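You operate a simulated robot arm through the tools that you are given. There is no shell and no other tool.

You are at the controls of a simulated robot arm. One attempt, no reset.

JOB
Play blue's turn: slide the blue dot puck to field one, score it and pass the turn to red.
Fine: the blue slider shows the sum of both blue fields; turn the knob marked round to four; the other pucks stay.

The check looks at the end state, three seconds after you hand in, the way a careful person would. Anything else that was tipped, shoved, dropped, spilled or broken makes it a failure.

ROBOT AND FRAMES
A 7-joint arm with a fingered hand, fixed in place. Base frame: the origin is on the floor under the middle of its stand, x ahead of it, y to its left, z up; the work surface is at about z = 0.75. Units: m, rad, N and s.
With the tool pointing down near the work surface it reaches from about 0.2 to 0.8 m from the base axis. Its first joint turns from -2.897 to 2.897 rad. Payload 4.9 kg.
Tool frame: the origin (TCP) lies between the finger pads and is the grasp point; the fingertips stand 0.032 m ahead of it; z points along the fingers, y is the line along which they close. The gripper opens to 0.192 m; its body begins 0.089 m behind the TCP. The gripper is a hand of 3 fingers: y runs from the thumb to the fingers, the wrist lies at [0, 0, -0.267] in the tool frame, and closing takes about 1.5 s.
Orientation is that of the tool frame in the base frame, as a unit quaternion [w, x, y, z]. With the fingers straight down and closing along the base's y, the tool's x points along the base's -x, its y along +y and its z along -z.

CONTROLS
- The arm moves only by the tool move_arm. Its argument "rows" is a list of rows, each a list of 7 numbers: the turn, a rotation vector about the base's x, y, z in rad, then the shift along the base's x, y, z in m, then the opening, from 0 (shut) to 1 (fully open). In form: [[wx, wy, wz, x, y, z, fingers], ...]. A call has 1 to 20 rows; each row shifts and turns the commanded pose from where the row before left it. A row lasts 0.2 s, in which the tool goes at most 0.05 m and 0.15 rad; a call with a longer step from one row to the next is refused whole, and so is a gripper value outside its range. A pose out of reach is approached as far as the arm can. The call stops where the force on the tool passes 40 N (or 10 N more than at its start, if that is more) or the arm is blocked; 0.2 s more then pass. The fingers move at their own pace (about 0.153 m/s each) and stop on an object; they squeeze with about 27 N. The grip force told is the motor's: it shows also when the fingers shut on nothing. Time passes only in rows, and 0.2 s behind the last, so rows that do not move let the fingers close. It gives the time, the measured TCP pose, the force on the tool (base axes), the opening and the grip force at its end, in the units of the frame above (readings bear some noise), with the torque about the TCP (base axes, N m) and any sound that the robot's microphone picked up.
- Cameras (640 x 400 px; columns grow to the right, rows downward): "scene" is fixed at [0.0487, -0.4869, 1.3252]; the picture's right is [0.86, -0.51, 0.00], its down [-0.16, -0.27, -0.95] and it looks along [0.49, 0.81, -0.32] (base axes); focal length 361 px, centre (320, 200). "wrist" rides on the gripper at [0.08, -0.046, -0.113] in the tool frame; the picture's right is [0.50, 0.87, 0.00], its down [-0.67, 0.39, -0.63] and it looks along [-0.55, 0.32, 0.78] (tool axes); focal length 226 px, centre (320, 200). There is no depth. A picture from a camera that has moved, and an enlarged one, comes with that camera's place and axes in the base frame and with its lens. The place of the scene camera against the robot may be out by one fixed shift of up to 0.018 m in any direction.
- get_image(camera): a new picture of that camera. No time passes.
- set_grasp(shape): the hand has 3 fingers and takes this shape, open, in about a second: jaw (thumb against the fingers, like two jaws); tri (thumb and two fingers); tip (a fingertip pinch); poke (one finger out to press); point (the index stretched); flat (the hand flat); cup (the hand cupped); fist (a fist). The gripper value then closes the fingers along that shape, each until it touches; the sizes above hold for jaw. It gives what a move gives, with no picture.
- close_up(camera, box): a new picture of the part [left, top, right, bottom] of that camera's present view, enlarged. No time passes.
- sign_off(): hands the job in; it is judged then, once.

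Nothing tells you positions but the pictures and the camera data. Unless the task says otherwise, let go and move clear before handing in.

The tools are called after "Call:" as a command line: name --pt "numbers of a row" for each row, then --argument value for the rest, lists and objects as JSON in quotes. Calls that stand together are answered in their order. move_arm: Moves the arm, as the interface text tells. Its arguments: {"type":"object","properties":{"rows":{"type":"array"}},"required":["rows"]} The other tools are called the same way: set_grasp (shape) gives the hand a shape; get_image (camera) takes a picture; close_up (camera, box) takes an enlarged picture of a part of a camera's view; sign_off () hands the job in.

At the start:

```text
t: 0.0
tool_pos: [0.6072, 0.0833, 1.0702]
tool_rot: [-0.001, 0.0, 1.0, 0.0]
ft_force: [0.6, -0.2, -0.1]
ft_torque: [-0.02, 0.02, 0.01]
opening: 0.192
gripper_force: 0.1
shape: jaw
```

scene: 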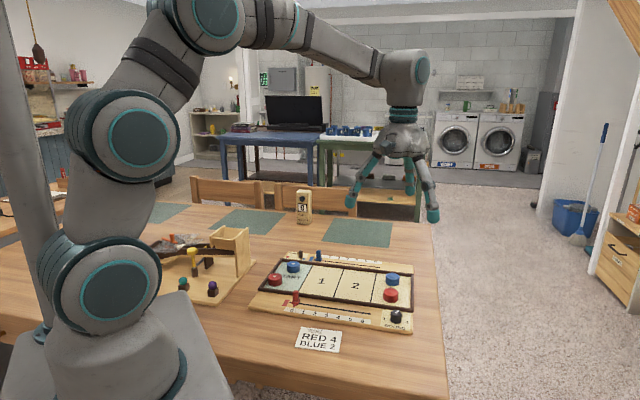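
wrist: 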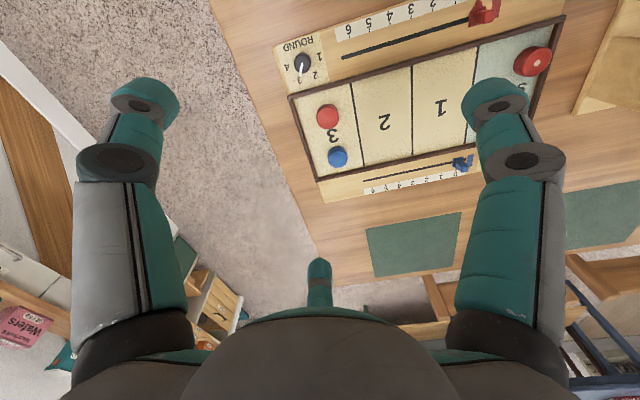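

I see a shuffle-style board on the table with red and blue pucks, two sliders and a round knob. I'll take enlarged pictures first to read the details.

Call:
close_up --camera "scene" --box '[240, 230, 440, 355]'

Call:
close_up --camera "wrist" --box '[260, 0, 580, 200]'

Call:
close_up --camera "scene" --box '[280, 180, 340, 235]'

Call:
close_up --camera "scene" --box '[280, 315, 360, 365]'

```text
3.20 times, centred on (340, 292) of scene
camera zoom: at [0.0487, -0.4869, 1.3252], right [0.86, -0.51, 0.0], down [-0.16, -0.27, -0.95], along [0.49, 0.81, -0.32], focal length 1156 px, centre (256, -96)
```

zoom: 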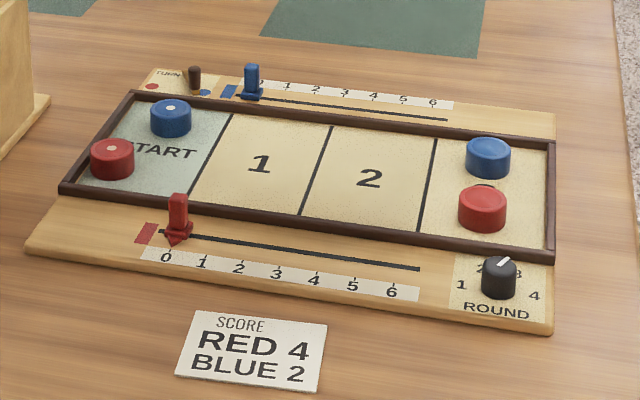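

```text
2.00 times, centred on (420, 100) of wrist
camera zoom: at [0.5271, 0.0361, 1.1827], right [-0.5, 0.87, 0.0], down [0.67, 0.39, 0.63], along [0.55, 0.32, -0.78], focal length 452 px, centre (120, 400)
```

zoom: 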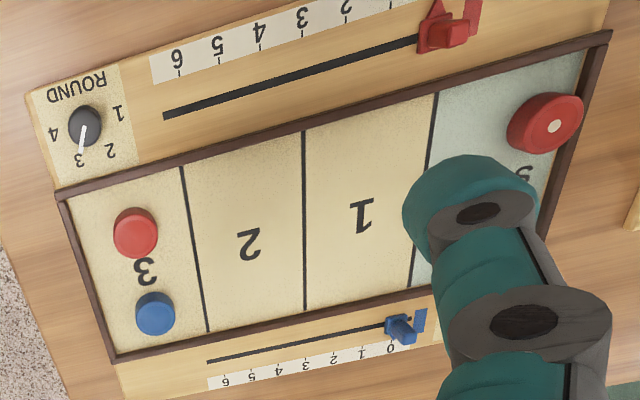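

```text
7.27 times, centred on (310, 208) of scene
camera zoom: at [0.0487, -0.4869, 1.3252], right [0.86, -0.51, 0.0], down [-0.16, -0.27, -0.95], along [0.49, 0.81, -0.32], focal length 2628 px, centre (393, 146)
```

zoom: 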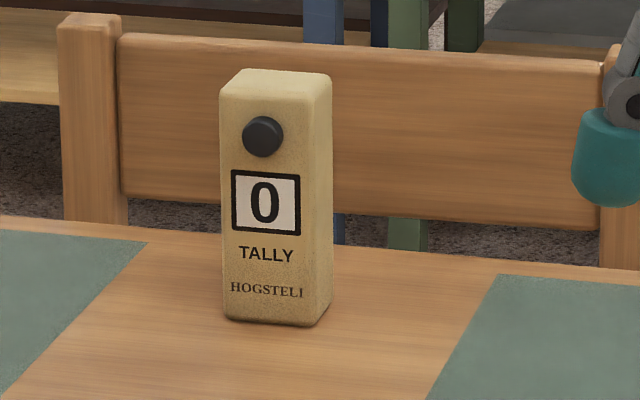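

```text
8.00 times, centred on (320, 340) of scene
camera zoom: at [0.0487, -0.4869, 1.3252], right [0.86, -0.51, 0.0], down [-0.16, -0.27, -0.95], along [0.49, 0.81, -0.32], focal length 2891 px, centre (320, -920)
```

zoom: 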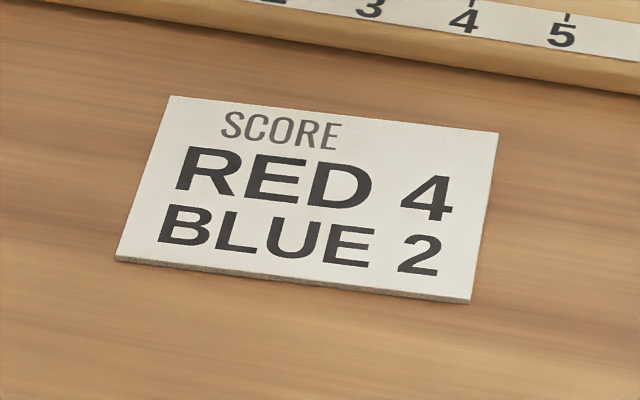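

The board seems to lie turned by about 45° in the base frame: START is toward +y, field 3 toward +x, and the blue slider is on the far side. I'll look closer at the turn marker, the slider and the knob.

Call:
close_up --camera "scene" --box '[280, 240, 344, 280]'

Call:
close_up --camera "scene" --box '[370, 300, 418, 330]'

Call:
close_up --camera "wrist" --box '[270, 30, 350, 90]'

Call:
close_up --camera "wrist" --box '[350, 130, 490, 210]'

```text
10.00 times, centred on (312, 260) of scene
camera zoom: at [0.0487, -0.4869, 1.3252], right [0.86, -0.51, 0.0], down [-0.16, -0.27, -0.95], along [0.49, 0.81, -0.32], focal length 3614 px, centre (400, -400)
```

zoom: 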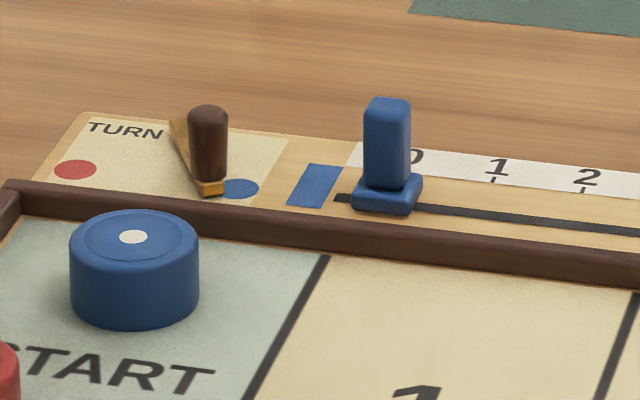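

```text
13.33 times, centred on (394, 315) of scene
camera zoom: at [0.0487, -0.4869, 1.3252], right [0.86, -0.51, 0.0], down [-0.16, -0.27, -0.95], along [0.49, 0.81, -0.32], focal length 4818 px, centre (-667, -1333)
```

zoom: 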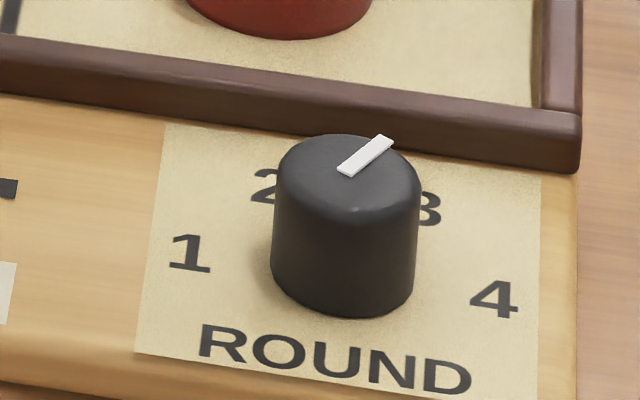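

```text
6.67 times, centred on (310, 60) of wrist
camera zoom: at [0.5271, 0.0361, 1.1827], right [-0.5, 0.87, 0.0], down [0.67, 0.39, 0.63], along [0.55, 0.32, -0.78], focal length 1507 px, centre (387, 1133)
```

zoom: 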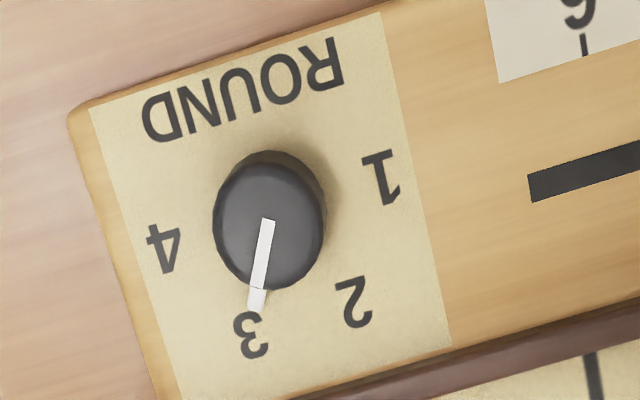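

```text
4.57 times, centred on (420, 170) of wrist
camera zoom: at [0.5271, 0.0361, 1.1827], right [-0.5, 0.87, 0.0], down [0.67, 0.39, 0.63], along [0.55, 0.32, -0.78], focal length 1033 px, centre (-137, 337)
```

zoom: 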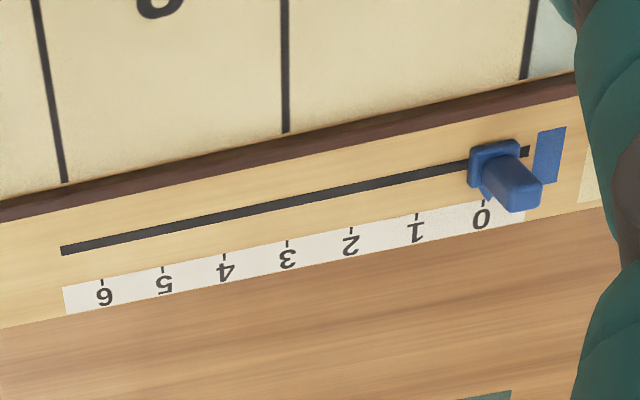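

The turn marker is a peg on an amber pointer beside the blue dot, the slider stands at 0, and the knob points at 3. I'll move the wrist camera over the START end for an accurate view.

Call:
move_arm --pt "0 0 0 -0.0148 0.0416 -0.0079 1" --pt "0 0 0 -0.0148 0.0416 -0.0079 1" --pt "0 0 0 -0.0148 0.0416 -0.0079 1" --pt "0 0 0 -0.0148 0.0416 -0.0079 1" --pt "0 0 0 -0.0148 0.0416 -0.0079 1" --pt "0 0 0 -0.0148 0.0416 -0.0079 1" --pt "0 0 0 -0.0148 0.0416 -0.0079 1" --pt "0 0 0 -0.0148 0.0416 -0.0079 1" --pt "0 0 0 0 0 0 1"

Call:
get_image --camera "wrist"

Call:
get_image --camera "scene"

```text
t: 2.0
tool_pos: [0.4871, 0.4154, 1.0049]
tool_rot: [0.0, 0.0, 1.0, 0.001]
ft_force: [-0.1, -0.4, -0.1]
ft_torque: [-0.01, -0.01, 0.02]
opening: 0.192
gripper_force: 0.0
shape: jaw
```

```text
taken
camera wrist: at [0.408, 0.3677, 1.1189], right [-0.5, 0.87, 0.0], down [0.67, 0.39, 0.63], along [0.55, 0.32, -0.78], focal length 226 px, centre (320, 200)
```

wrist: 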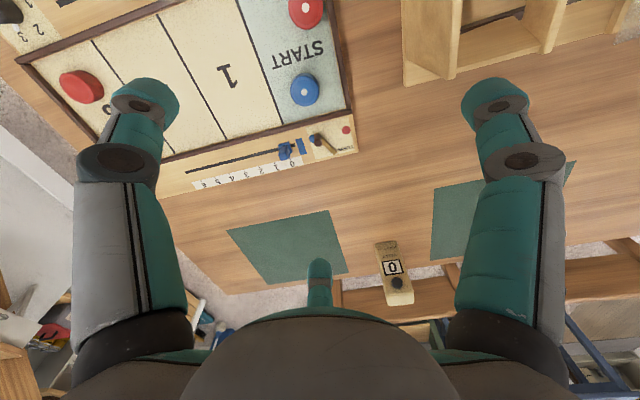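

```text
taken
```

scene: 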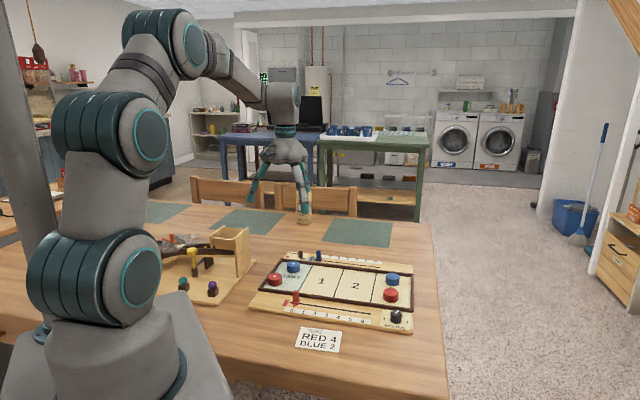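

Call:
close_up --camera "wrist" --box '[170, 60, 362, 180]'

Call:
close_up --camera "wrist" --box '[270, 110, 366, 170]'

Call:
close_up --camera "wrist" --box '[0, 0, 352, 200]'

```text
3.33 times, centred on (266, 120) of wrist
camera zoom: at [0.408, 0.3677, 1.1189], right [-0.5, 0.87, 0.0], down [0.67, 0.39, 0.63], along [0.55, 0.32, -0.78], focal length 754 px, centre (500, 467)
```

zoom: 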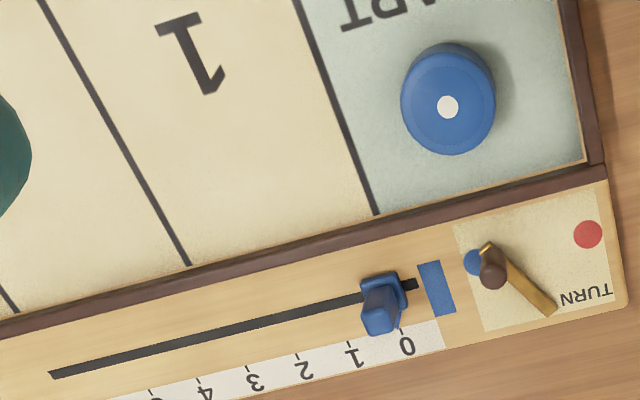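

```text
6.67 times, centred on (318, 140) of wrist
camera zoom: at [0.408, 0.3677, 1.1189], right [-0.5, 0.87, 0.0], down [0.67, 0.39, 0.63], along [0.55, 0.32, -0.78], focal length 1507 px, centre (333, 600)
```

zoom: 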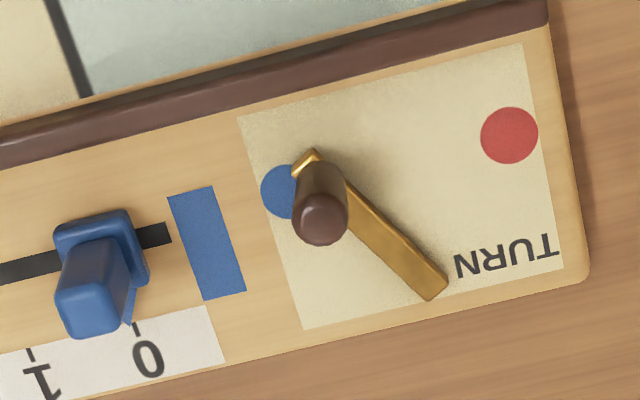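

```text
1.82 times, centred on (176, 100) of wrist
camera zoom: at [0.408, 0.3677, 1.1189], right [-0.5, 0.87, 0.0], down [0.67, 0.39, 0.63], along [0.55, 0.32, -0.78], focal length 411 px, centre (582, 382)
```

zoom: 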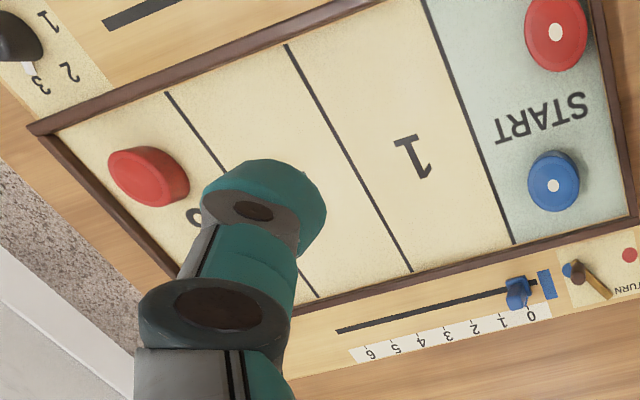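

From two wrist views I have the geometry: the board surface is at z≈0.761, the slot runs from (0.576, 0.416) to (0.726, 0.264), and tick 4 is 0.120 m from tick 0 along the slot. The blue dot puck is near (0.488, 0.389), and the turn lever pivots at the board's edge. Next I'll try the poke hand shape at this safe height and see where the finger ends up.

Call:
set_grasp --shape "poke"

Call:
get_image --camera "wrist"

Call:
close_up --camera "scene" --box '[200, 70, 360, 250]'

```text
t: 2.9
tool_pos: [0.4875, 0.414, 1.0063]
tool_rot: [-0.001, 0.001, 1.0, 0.0]
ft_force: [-0.1, -0.2, -0.6]
ft_torque: [-0.04, 0.01, 0.01]
opening: 0.0
gripper_force: 0.1
shape: poke
```

```text
taken
camera wrist: at [0.4081, 0.3673, 1.1189], right [-0.5, 0.87, 0.0], down [0.67, 0.39, 0.63], along [0.55, 0.32, -0.78], focal length 226 px, centre (320, 200)
```

wrist: 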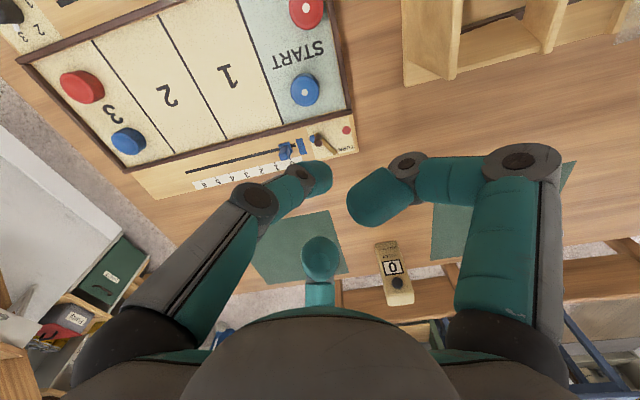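

```text
2.22 times, centred on (280, 160) of scene
camera zoom: at [0.0487, -0.4869, 1.3252], right [0.86, -0.51, 0.0], down [-0.16, -0.27, -0.95], along [0.49, 0.81, -0.32], focal length 803 px, centre (409, 289)
```

zoom: 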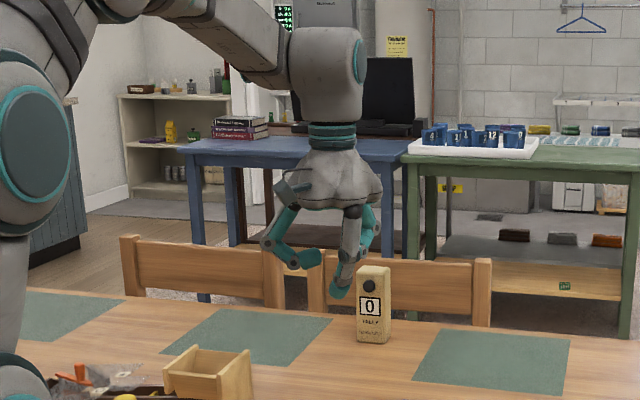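

The poke shape brings one finger forward with the others curled. I'll compare it with the tip and point shapes.

Call:
set_grasp --shape "tip"

Call:
get_image --camera "wrist"

Call:
close_up --camera "scene" --box '[240, 90, 340, 230]'

```text
t: 3.8
tool_pos: [0.4887, 0.4135, 1.0058]
tool_rot: [0.0, 0.0, 1.0, 0.0]
ft_force: [0.0, 0.2, 0.2]
ft_torque: [-0.02, -0.02, -0.03]
opening: 0.1917
gripper_force: 0.0
shape: tip
```

```text
taken
camera wrist: at [0.4081, 0.3673, 1.1189], right [-0.5, 0.87, 0.0], down [0.67, 0.39, 0.63], along [0.55, 0.32, -0.78], focal length 226 px, centre (320, 200)
```

wrist: 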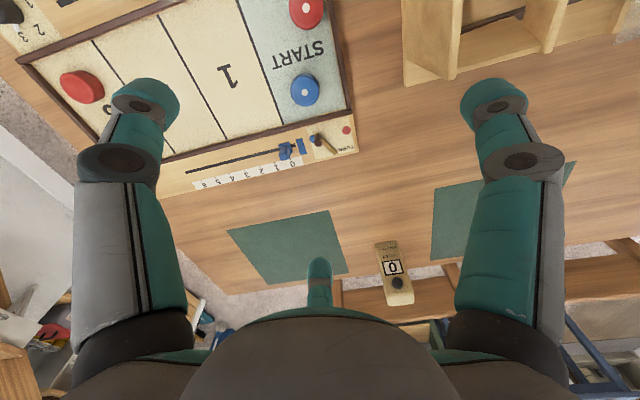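

```text
2.86 times, centred on (290, 160) of scene
camera zoom: at [0.0487, -0.4869, 1.3252], right [0.86, -0.51, 0.0], down [-0.16, -0.27, -0.95], along [0.49, 0.81, -0.32], focal length 1032 px, centre (406, 314)
```

zoom: 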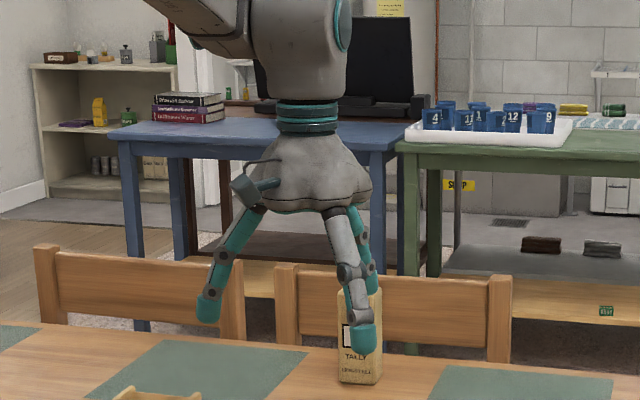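

In tip, the open hand looks the same as in jaw. I'll close it here in free air to see where the fingertips meet.

Call:
move_arm --pt "0 0 0 0 0 0 0" --pt "0 0 0 0 0 0 0" --pt "0 0 0 0 0 0 0" --pt "0 0 0 0 0 0 0" --pt "0 0 0 0 0 0 0" --pt "0 0 0 0 0 0 0" --pt "0 0 0 0 0 0 0" --pt "0 0 0 0 0 0 0"

Call:
get_image --camera "wrist"

Call:
close_up --camera "scene" --box '[240, 90, 340, 230]'

```text
t: 5.6
tool_pos: [0.4869, 0.4139, 1.0061]
tool_rot: [0.0, 0.001, 1.0, 0.0]
ft_force: [0.1, 0.0, -0.2]
ft_torque: [0.01, 0.0, -0.04]
opening: 0.0
gripper_force: 26.5
shape: tip
```

```text
taken
camera wrist: at [0.4081, 0.3673, 1.1189], right [-0.5, 0.87, 0.0], down [0.67, 0.39, 0.63], along [0.55, 0.32, -0.78], focal length 226 px, centre (320, 200)
```

wrist: 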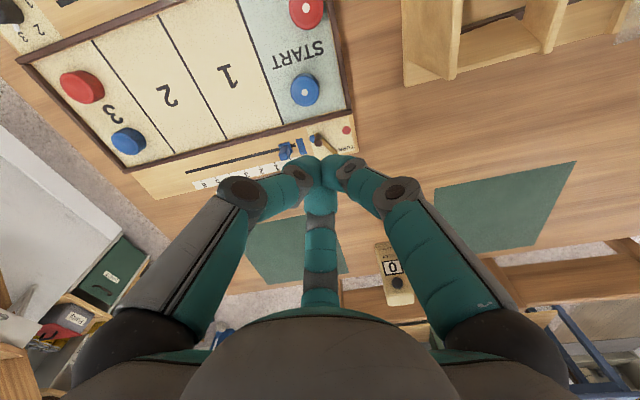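

```text
2.86 times, centred on (290, 160) of scene
camera zoom: at [0.0487, -0.4869, 1.3252], right [0.86, -0.51, 0.0], down [-0.16, -0.27, -0.95], along [0.49, 0.81, -0.32], focal length 1032 px, centre (406, 314)
```

zoom: 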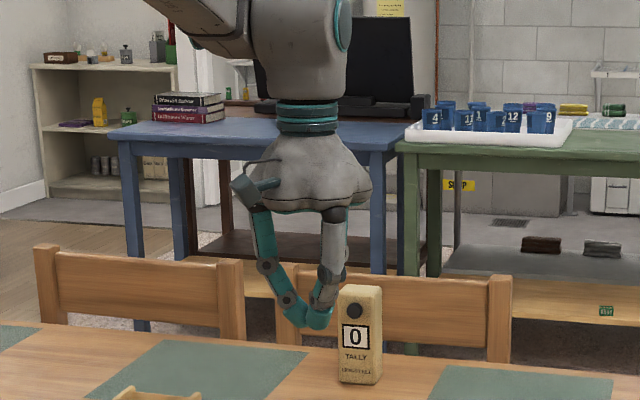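

The closed fingertips form a compact cluster about 3–4 cm wide on the tool axis. I'll turn the hand to match the board, lower it over the empty middle of the tray, and find the fingertip height by a gentle touch.

Call:
move_arm --pt "0 0 -0.131 0.0132 -0.0296 -0.0312 0" --pt "0 0 -0.131 0.0132 -0.0296 -0.0312 0" --pt "0 0 -0.131 0.0132 -0.0296 -0.0312 0" --pt "0 0 -0.131 0.0132 -0.0296 -0.0312 0" --pt "0 0 -0.131 0.0132 -0.0296 -0.0312 0" --pt "0 0 -0.13 0 0 0 0" --pt "0 0 0 0 0 0 0"

Call:
get_image --camera "wrist"

Call:
close_up --camera "scene" --box '[240, 180, 440, 330]'

```text
t: 7.2
tool_pos: [0.5547, 0.2669, 0.8506]
tool_rot: [0.0, 0.383, 0.924, 0.001]
ft_force: [0.3, -0.1, 0.3]
ft_torque: [0.03, -0.05, 0.01]
opening: 0.0
gripper_force: 27.3
shape: tip
```

```text
taken
camera wrist: at [0.4657, 0.2904, 0.9637], right [0.26, 0.97, 0.0], down [0.75, -0.2, 0.63], along [0.61, -0.16, -0.78], focal length 226 px, centre (320, 200)
```

wrist: 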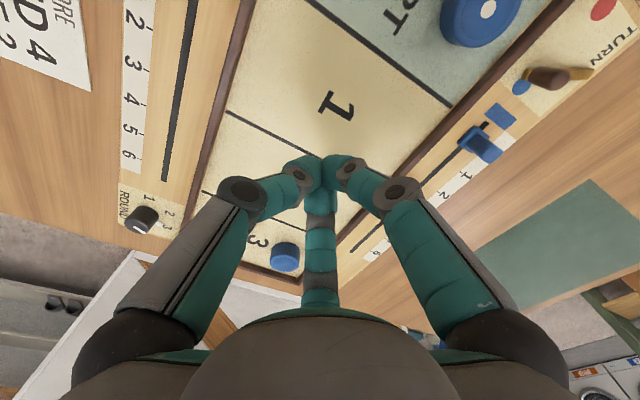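

```text
2.67 times, centred on (340, 255) of scene
camera zoom: at [0.0487, -0.4869, 1.3252], right [0.86, -0.51, 0.0], down [-0.16, -0.27, -0.95], along [0.49, 0.81, -0.32], focal length 964 px, centre (267, 53)
```

zoom: 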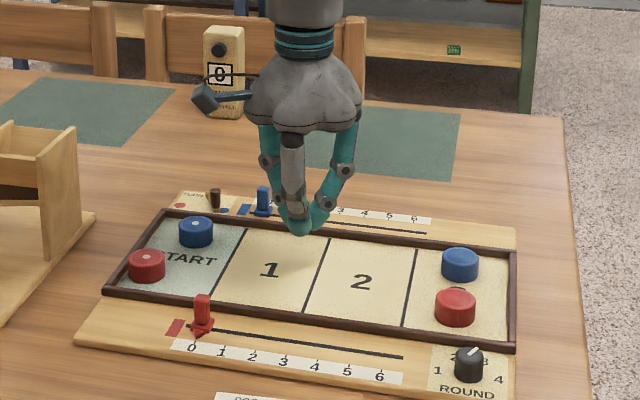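

The hand is now aligned with the thumb toward the red side. I'll lower it in small steps until the tips just touch the tray floor.

Call:
move_arm --pt "0 0 0 0 0 -0.01 0" --pt "0 0 0 0 0 -0.01 0" --pt "0 0 0 0 0 -0.01 0" --pt "0 0 0 0 0 -0.004 0" --pt "0 0 0 0 0 -0.002 0" --pt "0 0 0 0 0 -0.002 0"

Call:
close_up --camera "scene" --box '[280, 220, 400, 300]'

```text
t: 8.6
tool_pos: [0.5544, 0.2673, 0.8117]
tool_rot: [0.001, 0.383, 0.924, 0.0]
ft_force: [0.2, 0.9, 0.4]
ft_torque: [-0.03, 0.0, 0.0]
opening: 0.0
gripper_force: 27.4
shape: tip
```

```text
5.00 times, centred on (340, 260) of scene
camera zoom: at [0.0487, -0.4869, 1.3252], right [0.86, -0.51, 0.0], down [-0.16, -0.27, -0.95], along [0.49, 0.81, -0.32], focal length 1807 px, centre (220, -100)
```

zoom: 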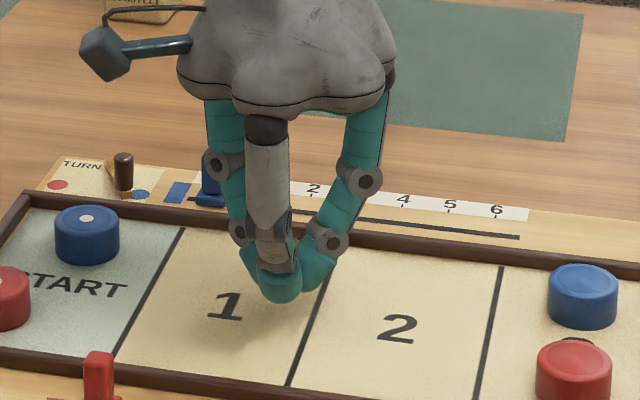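

No contact yet at TCP z 0.812, so I'll continue down in 2 mm steps.

Call:
move_arm --pt "0 0 0 0 0 -0.002 0" --pt "0 0 0 0 0 -0.002 0" --pt "0 0 0 0 0 -0.002 0" --pt "0 0 0 0 0 -0.002 0"

```text
t: 9.6
tool_pos: [0.5554, 0.2689, 0.8054]
tool_rot: [-0.001, 0.382, 0.924, 0.0]
ft_force: [0.6, 0.0, 0.2]
ft_torque: [0.0, 0.01, 0.0]
opening: 0.0001
gripper_force: 26.3
shape: tip
```

Call:
move_arm --pt "0 0 0 0 0 -0.002 0" --pt "0 0 0 0 0 -0.002 0" --pt "0 0 0 0 0 -0.002 0"

Call:
close_up --camera "scene" --box '[280, 220, 400, 300]'

```text
t: 10.4
tool_pos: [0.5546, 0.2669, 0.7983]
tool_rot: [0.0, 0.383, 0.924, 0.0]
ft_force: [1.1, -0.8, 0.5]
ft_torque: [-0.01, 0.01, 0.04]
opening: 0.0001
gripper_force: 27.2
shape: tip
```

```text
5.00 times, centred on (340, 260) of scene
camera zoom: at [0.0487, -0.4869, 1.3252], right [0.86, -0.51, 0.0], down [-0.16, -0.27, -0.95], along [0.49, 0.81, -0.32], focal length 1807 px, centre (220, -100)
```

zoom: 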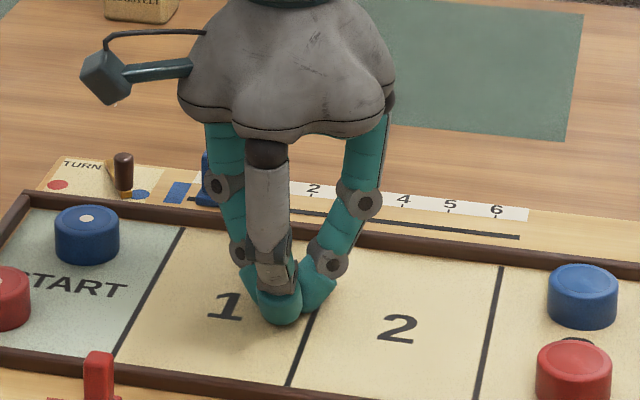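

The fingertips look only a few millimetres above the floor. I'll take a few more tiny steps.

Call:
move_arm --pt "0 0 0 0 0 -0.002 0" --pt "0 0 0 0 0 -0.0015 0"

```text
t: 11.0
tool_pos: [0.5562, 0.2677, 0.797]
tool_rot: [0.001, 0.383, 0.924, 0.001]
ft_force: [-7.1, -3.6, 21.8]
ft_torque: [-0.04, 0.36, 0.0]
opening: 0.0
gripper_force: 27.1
shape: tip
```

Contact: the fingertips reach the tray floor at TCP z≈0.797, so the tips are about 0.034 m ahead of the TCP. I'll take a wrist close-up here for reference, then lift.

Call:
close_up --camera "wrist" --box '[260, 110, 400, 210]'

Call:
move_arm --pt "0 0 0 0 0 0.005 0" --pt "0 0 0 0 0 0.03 0" --pt "0 0 0 0 0 0.03 0"

```text
4.00 times, centred on (330, 160) of wrist
camera zoom: at [0.4663, 0.2913, 0.91], right [0.26, 0.97, 0.0], down [0.75, -0.2, 0.63], along [0.61, -0.16, -0.77], focal length 904 px, centre (280, 360)
```

zoom: 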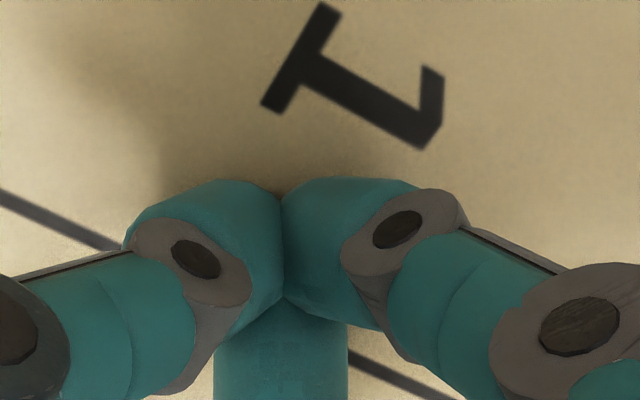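

```text
t: 11.8
tool_pos: [0.5542, 0.2681, 0.8586]
tool_rot: [0.0, 0.383, 0.924, -0.001]
ft_force: [0.0, -0.4, -0.4]
ft_torque: [-0.02, -0.02, 0.01]
opening: 0.0
gripper_force: 27.3
shape: tip
```

I'll move over the blue dot puck with the hand partly open and check the alignment before going down.

Call:
move_arm --pt "0 0 0 -0.0165 0.0302 0.003 0.4" --pt "0 0 0 -0.0165 0.0302 0.003 0.4" --pt "0 0 0 -0.0165 0.0302 0 0.4" --pt "0 0 0 -0.0165 0.0302 0 0.4" --pt "0 0 0 0 0 0 0.4" --pt "0 0 0 0 0 0 0.4"

Call:
get_image --camera "wrist"

Call:
close_up --camera "scene" --box '[230, 180, 390, 300]'

```text
t: 13.2
tool_pos: [0.4891, 0.3885, 0.8682]
tool_rot: [0.0, 0.383, 0.924, 0.0]
ft_force: [-0.8, 1.2, -0.5]
ft_torque: [0.0, -0.02, 0.02]
opening: 0.0765
gripper_force: 0.2
shape: tip
```

```text
taken
camera wrist: at [0.4008, 0.4121, 0.98], right [0.26, 0.97, 0.0], down [0.75, -0.2, 0.63], along [0.61, -0.16, -0.78], focal length 226 px, centre (320, 200)
```

wrist: 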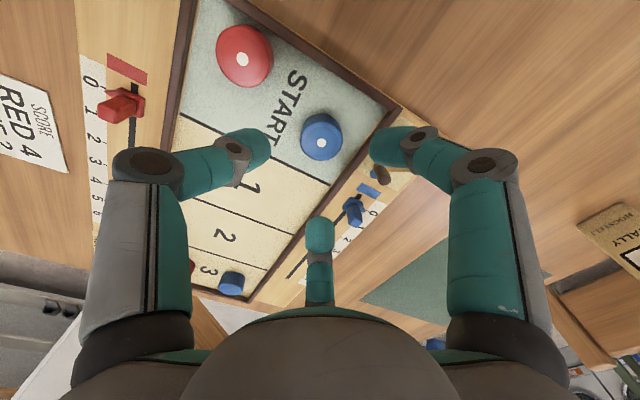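

```text
3.33 times, centred on (310, 240) of scene
camera zoom: at [0.0487, -0.4869, 1.3252], right [0.86, -0.51, 0.0], down [-0.16, -0.27, -0.95], along [0.49, 0.81, -0.32], focal length 1204 px, centre (353, 67)
```

zoom: 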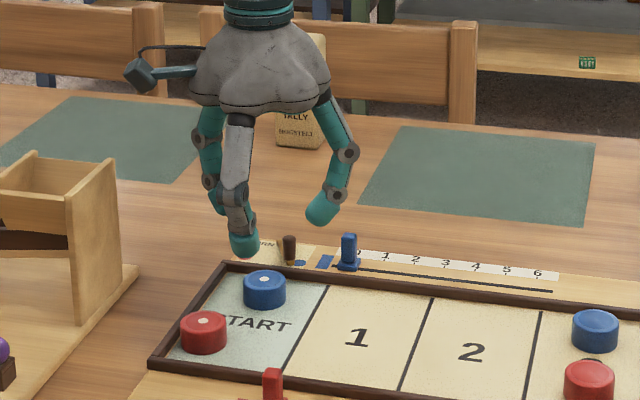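

The puck centre lies within 1 mm of my tool axis. I'll turn the hand a little so the thumb stays away from the red puck, narrow the opening, and go down partway.

Call:
move_arm --pt "0 0 0.0875 0 0 0 0.34" --pt "0 0 0.0875 0 0 0 0.34" --pt "0 0 0 0 0 -0.02 0.34" --pt "0 0 0 0 0 -0.018 0.34" --pt "0 0 0 0 0 0 0.34"

Call:
get_image --camera "wrist"

Call:
close_up --camera "scene" --box '[250, 220, 350, 295]'

```text
t: 14.4
tool_pos: [0.4885, 0.3893, 0.8289]
tool_rot: [0.001, 0.301, 0.954, 0.0]
ft_force: [0.6, -0.2, 0.0]
ft_torque: [-0.03, 0.0, -0.04]
opening: 0.0657
gripper_force: 0.0
shape: tip
```

```text
taken
camera wrist: at [0.3963, 0.3966, 0.942], right [0.09, 1.0, 0.0], down [0.77, -0.07, 0.63], along [0.63, -0.05, -0.78], focal length 226 px, centre (320, 200)
```

wrist: 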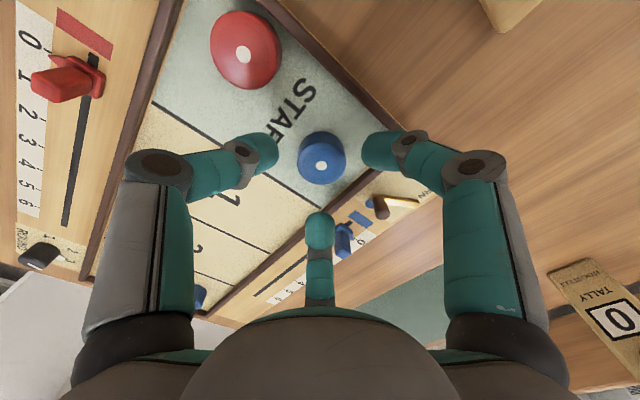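

```text
5.33 times, centred on (300, 258) of scene
camera zoom: at [0.0487, -0.4869, 1.3252], right [0.86, -0.51, 0.0], down [-0.16, -0.27, -0.95], along [0.49, 0.81, -0.32], focal length 1927 px, centre (427, -107)
```

zoom: 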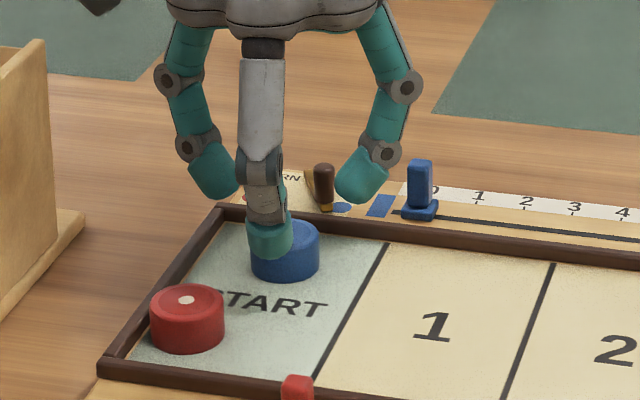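

The puck sits centred between the three fingers with clearance from the red puck, the peg and the slider. I'll go down to grasp height and close.

Call:
move_arm --pt "0 0 0 0 0 -0.008 0.34" --pt "0 0 0 0 0 -0.008 0.34" --pt "0 0 0 0 0 -0.007 0.34" --pt "0 0 0 0 0 0 0.34"

Call:
get_image --camera "wrist"

Call:
close_up --camera "scene" --box '[250, 220, 350, 295]'

```text
t: 15.4
tool_pos: [0.4888, 0.3896, 0.805]
tool_rot: [0.0, 0.3, 0.954, 0.0]
ft_force: [-0.2, -0.1, 0.1]
ft_torque: [0.0, 0.0, -0.01]
opening: 0.0655
gripper_force: 0.1
shape: tip
```

```text
taken
camera wrist: at [0.3965, 0.3961, 0.9181], right [0.09, 1.0, 0.0], down [0.77, -0.07, 0.63], along [0.63, -0.05, -0.78], focal length 226 px, centre (320, 200)
```

wrist: 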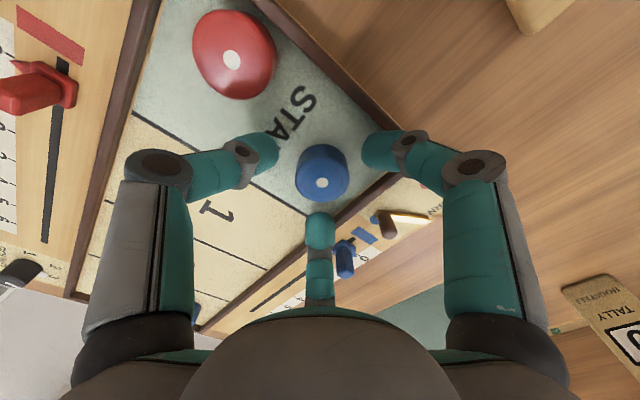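

```text
5.33 times, centred on (300, 258) of scene
camera zoom: at [0.0487, -0.4869, 1.3252], right [0.86, -0.51, 0.0], down [-0.16, -0.27, -0.95], along [0.49, 0.81, -0.32], focal length 1927 px, centre (427, -107)
```

zoom: 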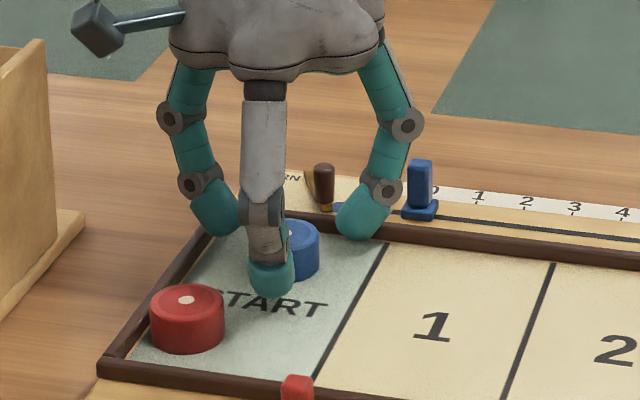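

There is no contact yet and the position is good. I'll close on the puck.

Call:
move_arm --pt "0 0 0 0 0 0 0.25" --pt "0 0 0 0 0 0 0.1" --pt "0 0 0 0 0 0 0.1" --pt "0 0 0 0 0 0 0.1"

Call:
get_image --camera "wrist"

Call:
close_up --camera "scene" --box '[250, 220, 350, 295]'

```text
t: 16.4
tool_pos: [0.4879, 0.3892, 0.8063]
tool_rot: [0.0, 0.301, 0.954, 0.001]
ft_force: [0.1, 0.9, 0.2]
ft_torque: [0.02, -0.01, -0.02]
opening: 0.0333
gripper_force: 26.7
shape: tip
```

```text
taken
camera wrist: at [0.3964, 0.3961, 0.9181], right [0.09, 1.0, 0.0], down [0.77, -0.07, 0.63], along [0.63, -0.06, -0.78], focal length 226 px, centre (320, 200)
```

wrist: 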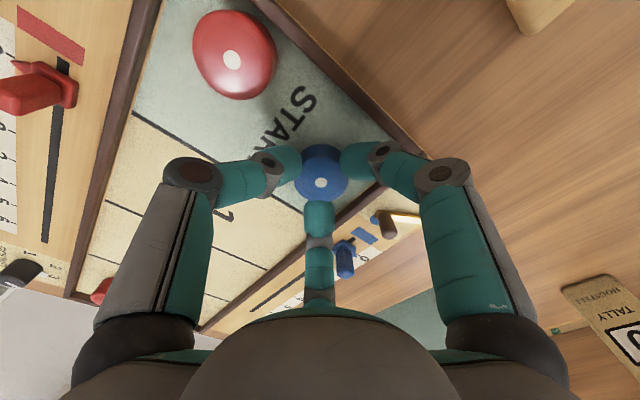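

```text
5.33 times, centred on (300, 258) of scene
camera zoom: at [0.0487, -0.4869, 1.3252], right [0.86, -0.51, 0.0], down [-0.16, -0.27, -0.95], along [0.49, 0.81, -0.32], focal length 1927 px, centre (427, -107)
```

zoom: 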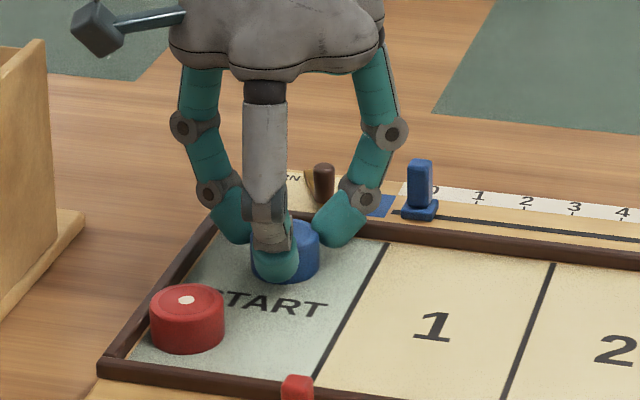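

The three fingertips hold the puck with clearance all around. Now I'll slide it about 0.10 m along the tray to the middle of field 1, drifting slightly toward the tray centre.

Call:
move_arm --pt "0 0 0 0.0118 -0.0162 0 0.1" --pt "0 0 0 0.0118 -0.0162 0 0.1" --pt "0 0 0 0.0118 -0.0162 0 0.1" --pt "0 0 0 0.0118 -0.0162 0 0.1" --pt "0 0 0 0.0118 -0.0162 0 0.1" --pt "0 0 0 0 0 0 0.1"

Call:
get_image --camera "wrist"

Call:
close_up --camera "scene" --box '[250, 220, 410, 320]'

```text
t: 17.8
tool_pos: [0.5468, 0.307, 0.805]
tool_rot: [0.0, 0.301, 0.954, 0.0]
ft_force: [-0.2, -0.4, 0.1]
ft_torque: [0.0, 0.02, -0.02]
opening: 0.0335
gripper_force: 26.8
shape: tip
```

```text
taken
camera wrist: at [0.4551, 0.3142, 0.9184], right [0.09, 1.0, 0.0], down [0.77, -0.07, 0.63], along [0.63, -0.05, -0.78], focal length 226 px, centre (320, 200)
```

wrist: 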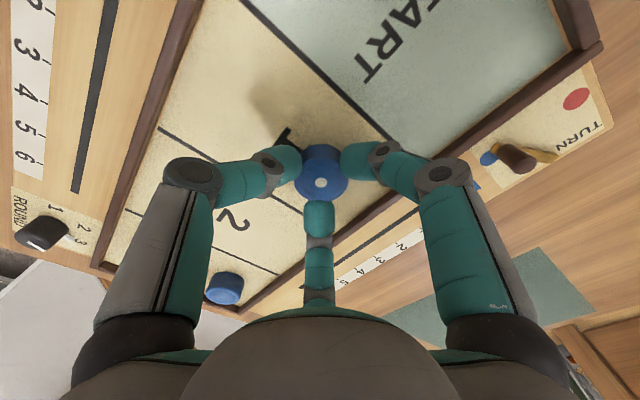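

```text
4.00 times, centred on (330, 270) of scene
camera zoom: at [0.0487, -0.4869, 1.3252], right [0.86, -0.51, 0.0], down [-0.16, -0.27, -0.95], along [0.49, 0.81, -0.32], focal length 1446 px, centre (280, -80)
```

zoom: 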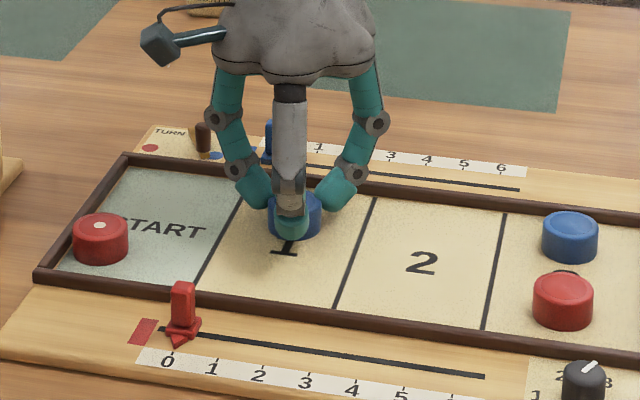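

The puck is in the middle of field 1. I'll release it and lift straight up.

Call:
move_arm --pt "0 0 0 0 0 0 0.25" --pt "0 0 0 0 0 0 0.34" --pt "0 0 0 0 0 0 0.34" --pt "0 0 0 0 0 0.015 0.34" --pt "0 0 0 0 0 0.03 0.34" --pt "0 0 0 0 0 0.03 0.34" --pt "0 0 0 0 0 0.02 0.34"

Call:
get_image --camera "wrist"

Call:
close_up --camera "scene" --box '[240, 220, 440, 345]'

```text
t: 19.4
tool_pos: [0.5463, 0.3065, 0.9006]
tool_rot: [0.0, 0.301, 0.954, 0.001]
ft_force: [-0.4, 0.2, 0.0]
ft_torque: [0.02, 0.0, -0.02]
opening: 0.0652
gripper_force: 0.1
shape: tip
```

```text
taken
camera wrist: at [0.4552, 0.3141, 1.0132], right [0.09, 1.0, 0.0], down [0.77, -0.07, 0.63], along [0.63, -0.06, -0.78], focal length 226 px, centre (320, 200)
```

wrist: 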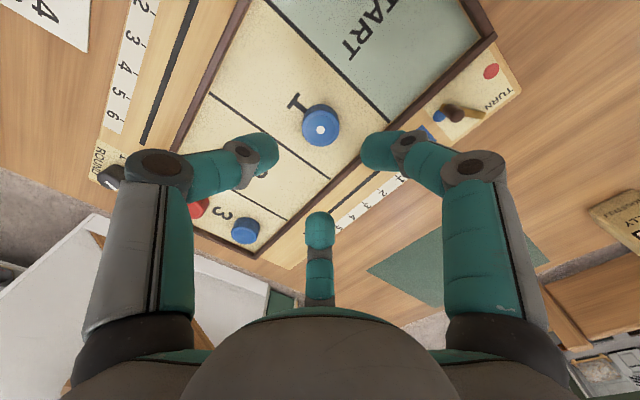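

```text
3.20 times, centred on (340, 282) of scene
camera zoom: at [0.0487, -0.4869, 1.3252], right [0.86, -0.51, 0.0], down [-0.16, -0.27, -0.95], along [0.49, 0.81, -0.32], focal length 1156 px, centre (256, -64)
```

zoom: 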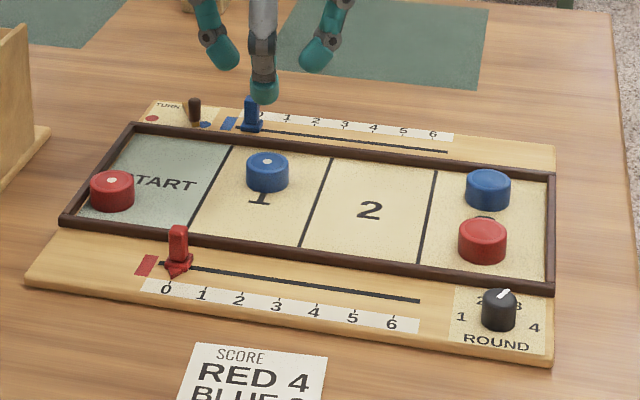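

The puck sits cleanly in field 1. Next is the blue slider: I'll turn the hand so one finger is ahead and two are behind along the slot, and hover above the slider handle.

Call:
move_arm --pt "0 0 0.1396 0.00397 0.00965 0 0.3" --pt "0 0 0.1396 0.00397 0.00965 0 0.3" --pt "0 0 0.1396 0.00397 0.00965 0 0.3" --pt "0 0 0.1396 0.00397 0.00965 0 0.3" --pt "0 0 0.1396 0.00397 0.00965 0 0.3" --pt "0 0 0.1396 0.00397 0.00965 0 0.3" --pt "0 0 0.1396 0.00397 0.00965 0 0.3" --pt "0 0 0.1396 0.00397 0.00965 0 0.3" --pt "0 0 0.1396 0.00397 0.00965 0 0.3" --pt "0 0 0.1396 0.00397 0.00965 0 0.3" --pt "0 0 0 0 0 0 0.3"

Call:
get_image --camera "wrist"

Call:
close_up --camera "scene" --box '[250, 200, 410, 300]'

```text
t: 21.8
tool_pos: [0.5882, 0.4042, 0.9004]
tool_rot: [0.0, -0.383, 0.924, 0.0]
ft_force: [-0.4, -0.1, -0.4]
ft_torque: [-0.02, -0.02, -0.01]
opening: 0.0578
gripper_force: 0.1
shape: tip
```

```text
taken
camera wrist: at [0.5638, 0.315, 1.0134], right [-0.97, 0.26, 0.0], down [0.2, 0.75, 0.63], along [0.16, 0.61, -0.78], focal length 226 px, centre (320, 200)
```

wrist: 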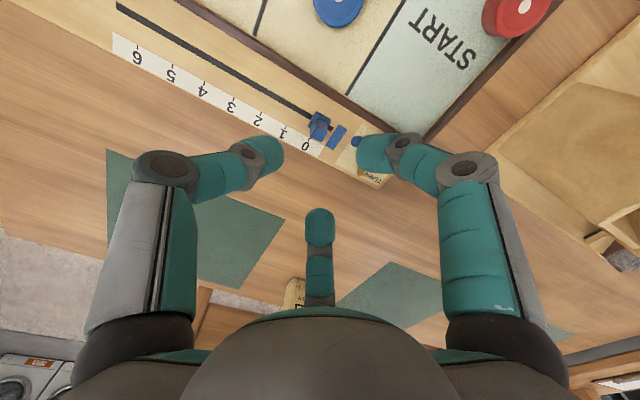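

```text
4.00 times, centred on (330, 250) of scene
camera zoom: at [0.0487, -0.4869, 1.3252], right [0.86, -0.51, 0.0], down [-0.16, -0.27, -0.95], along [0.49, 0.81, -0.32], focal length 1446 px, centre (280, 0)
```

zoom: 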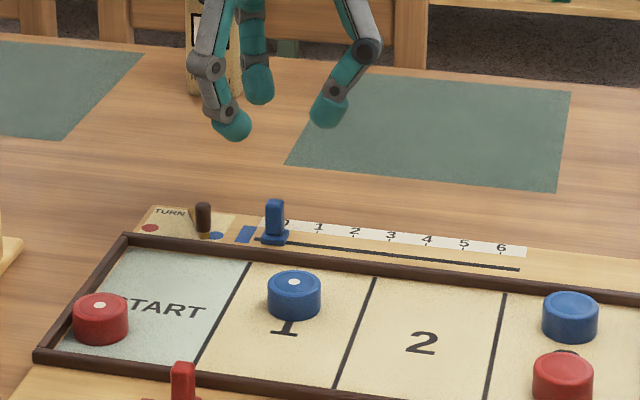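

Call:
close_up --camera "wrist" --box '[264, 90, 392, 170]'

```text
5.00 times, centred on (328, 130) of wrist
camera zoom: at [0.5638, 0.315, 1.0134], right [-0.97, 0.26, 0.0], down [0.2, 0.75, 0.63], along [0.16, 0.61, -0.78], focal length 1130 px, centre (280, 550)
```

zoom: 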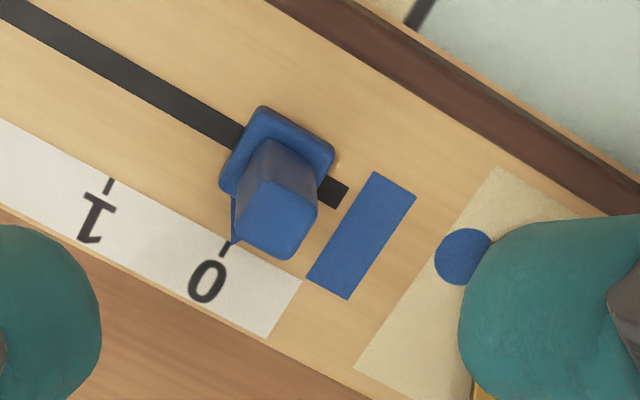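

The handle's centre is at about (0.588, 0.402), 2 mm from my tool axis. I'll correct that and descend in stages.

Call:
move_arm --pt "0 0 0 0 -0.002 -0.02 0.27" --pt "0 0 0 0 0 -0.02 0.27" --pt "0 0 0 0 0 -0.02 0.27" --pt "0 0 0 0 0 0 0.27"

Call:
get_image --camera "wrist"

Call:
close_up --camera "scene" --box '[270, 210, 370, 275]'

```text
t: 22.8
tool_pos: [0.588, 0.4037, 0.8402]
tool_rot: [0.0, -0.383, 0.924, 0.001]
ft_force: [-0.2, 0.8, 0.5]
ft_torque: [0.02, -0.05, 0.0]
opening: 0.0523
gripper_force: 0.1
shape: tip
```

```text
taken
camera wrist: at [0.5637, 0.3138, 0.953], right [-0.97, 0.26, 0.0], down [0.2, 0.75, 0.63], along [0.16, 0.61, -0.78], focal length 226 px, centre (320, 200)
```

wrist: 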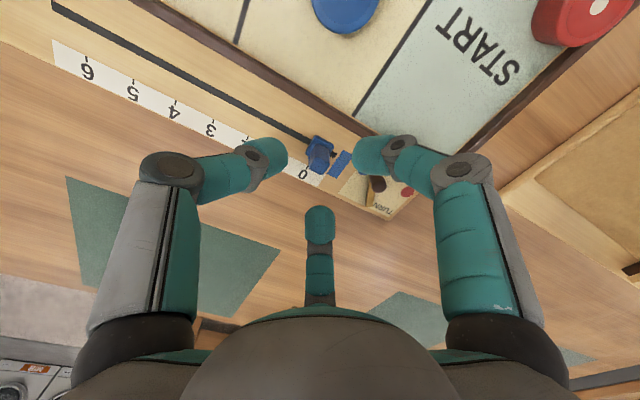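

```text
6.15 times, centred on (320, 242) of scene
camera zoom: at [0.0487, -0.4869, 1.3252], right [0.86, -0.51, 0.0], down [-0.16, -0.27, -0.95], along [0.49, 0.81, -0.32], focal length 2224 px, centre (320, -62)
```

zoom: 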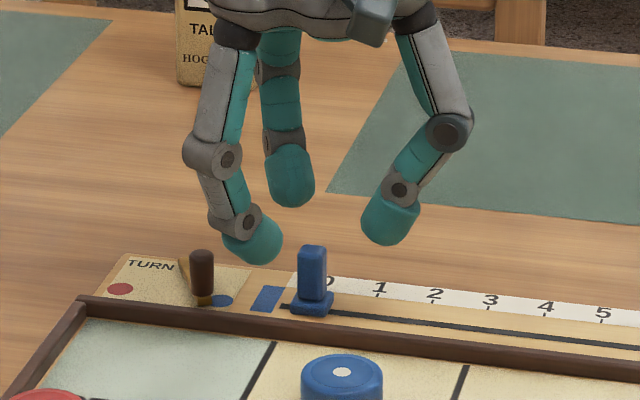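

Call:
close_up --camera "wrist" --box '[256, 110, 384, 190]'

```text
5.00 times, centred on (320, 150) of wrist
camera zoom: at [0.5637, 0.3138, 0.953], right [-0.97, 0.26, 0.0], down [0.2, 0.75, 0.63], along [0.16, 0.61, -0.78], focal length 1130 px, centre (320, 450)
```

zoom: 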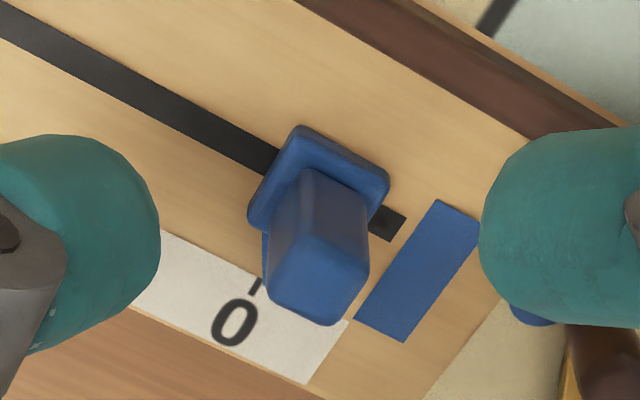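

The handle's top is now exactly on the tool axis. I'll descend to grasp height.

Call:
move_arm --pt "0 0 0 0 0 -0.01 0.27" --pt "0 0 0 0 0 -0.01 0.27" --pt "0 0 0 0 0 -0.008 0.27" --pt "0 0 0 0 0 0 0.27"

Call:
close_up --camera "wrist" --box '[224, 90, 416, 210]'

Call:
close_up --camera "scene" --box '[270, 210, 370, 275]'

```text
t: 23.8
tool_pos: [0.5874, 0.4024, 0.8104]
tool_rot: [0.0, -0.383, 0.924, 0.0]
ft_force: [-0.2, 0.9, 0.4]
ft_torque: [0.0, 0.02, -0.05]
opening: 0.0522
gripper_force: 0.2
shape: tip
```

```text
3.33 times, centred on (320, 150) of wrist
camera zoom: at [0.5639, 0.3134, 0.9238], right [-0.97, 0.26, 0.0], down [0.2, 0.75, 0.63], along [0.16, 0.61, -0.78], focal length 754 px, centre (320, 367)
```

zoom: 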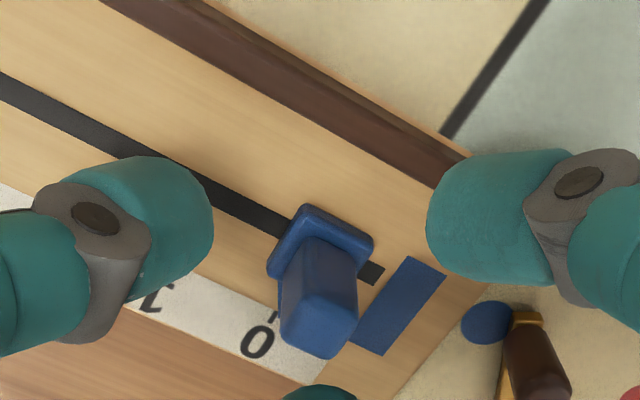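

```text
6.15 times, centred on (320, 242) of scene
camera zoom: at [0.0487, -0.4869, 1.3252], right [0.86, -0.51, 0.0], down [-0.16, -0.27, -0.95], along [0.49, 0.81, -0.32], focal length 2224 px, centre (320, -62)
```

zoom: 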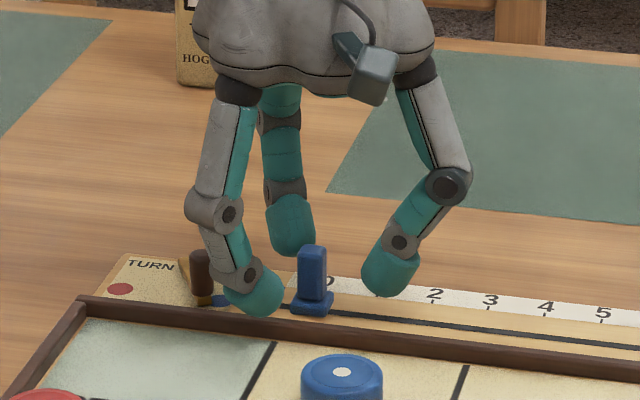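

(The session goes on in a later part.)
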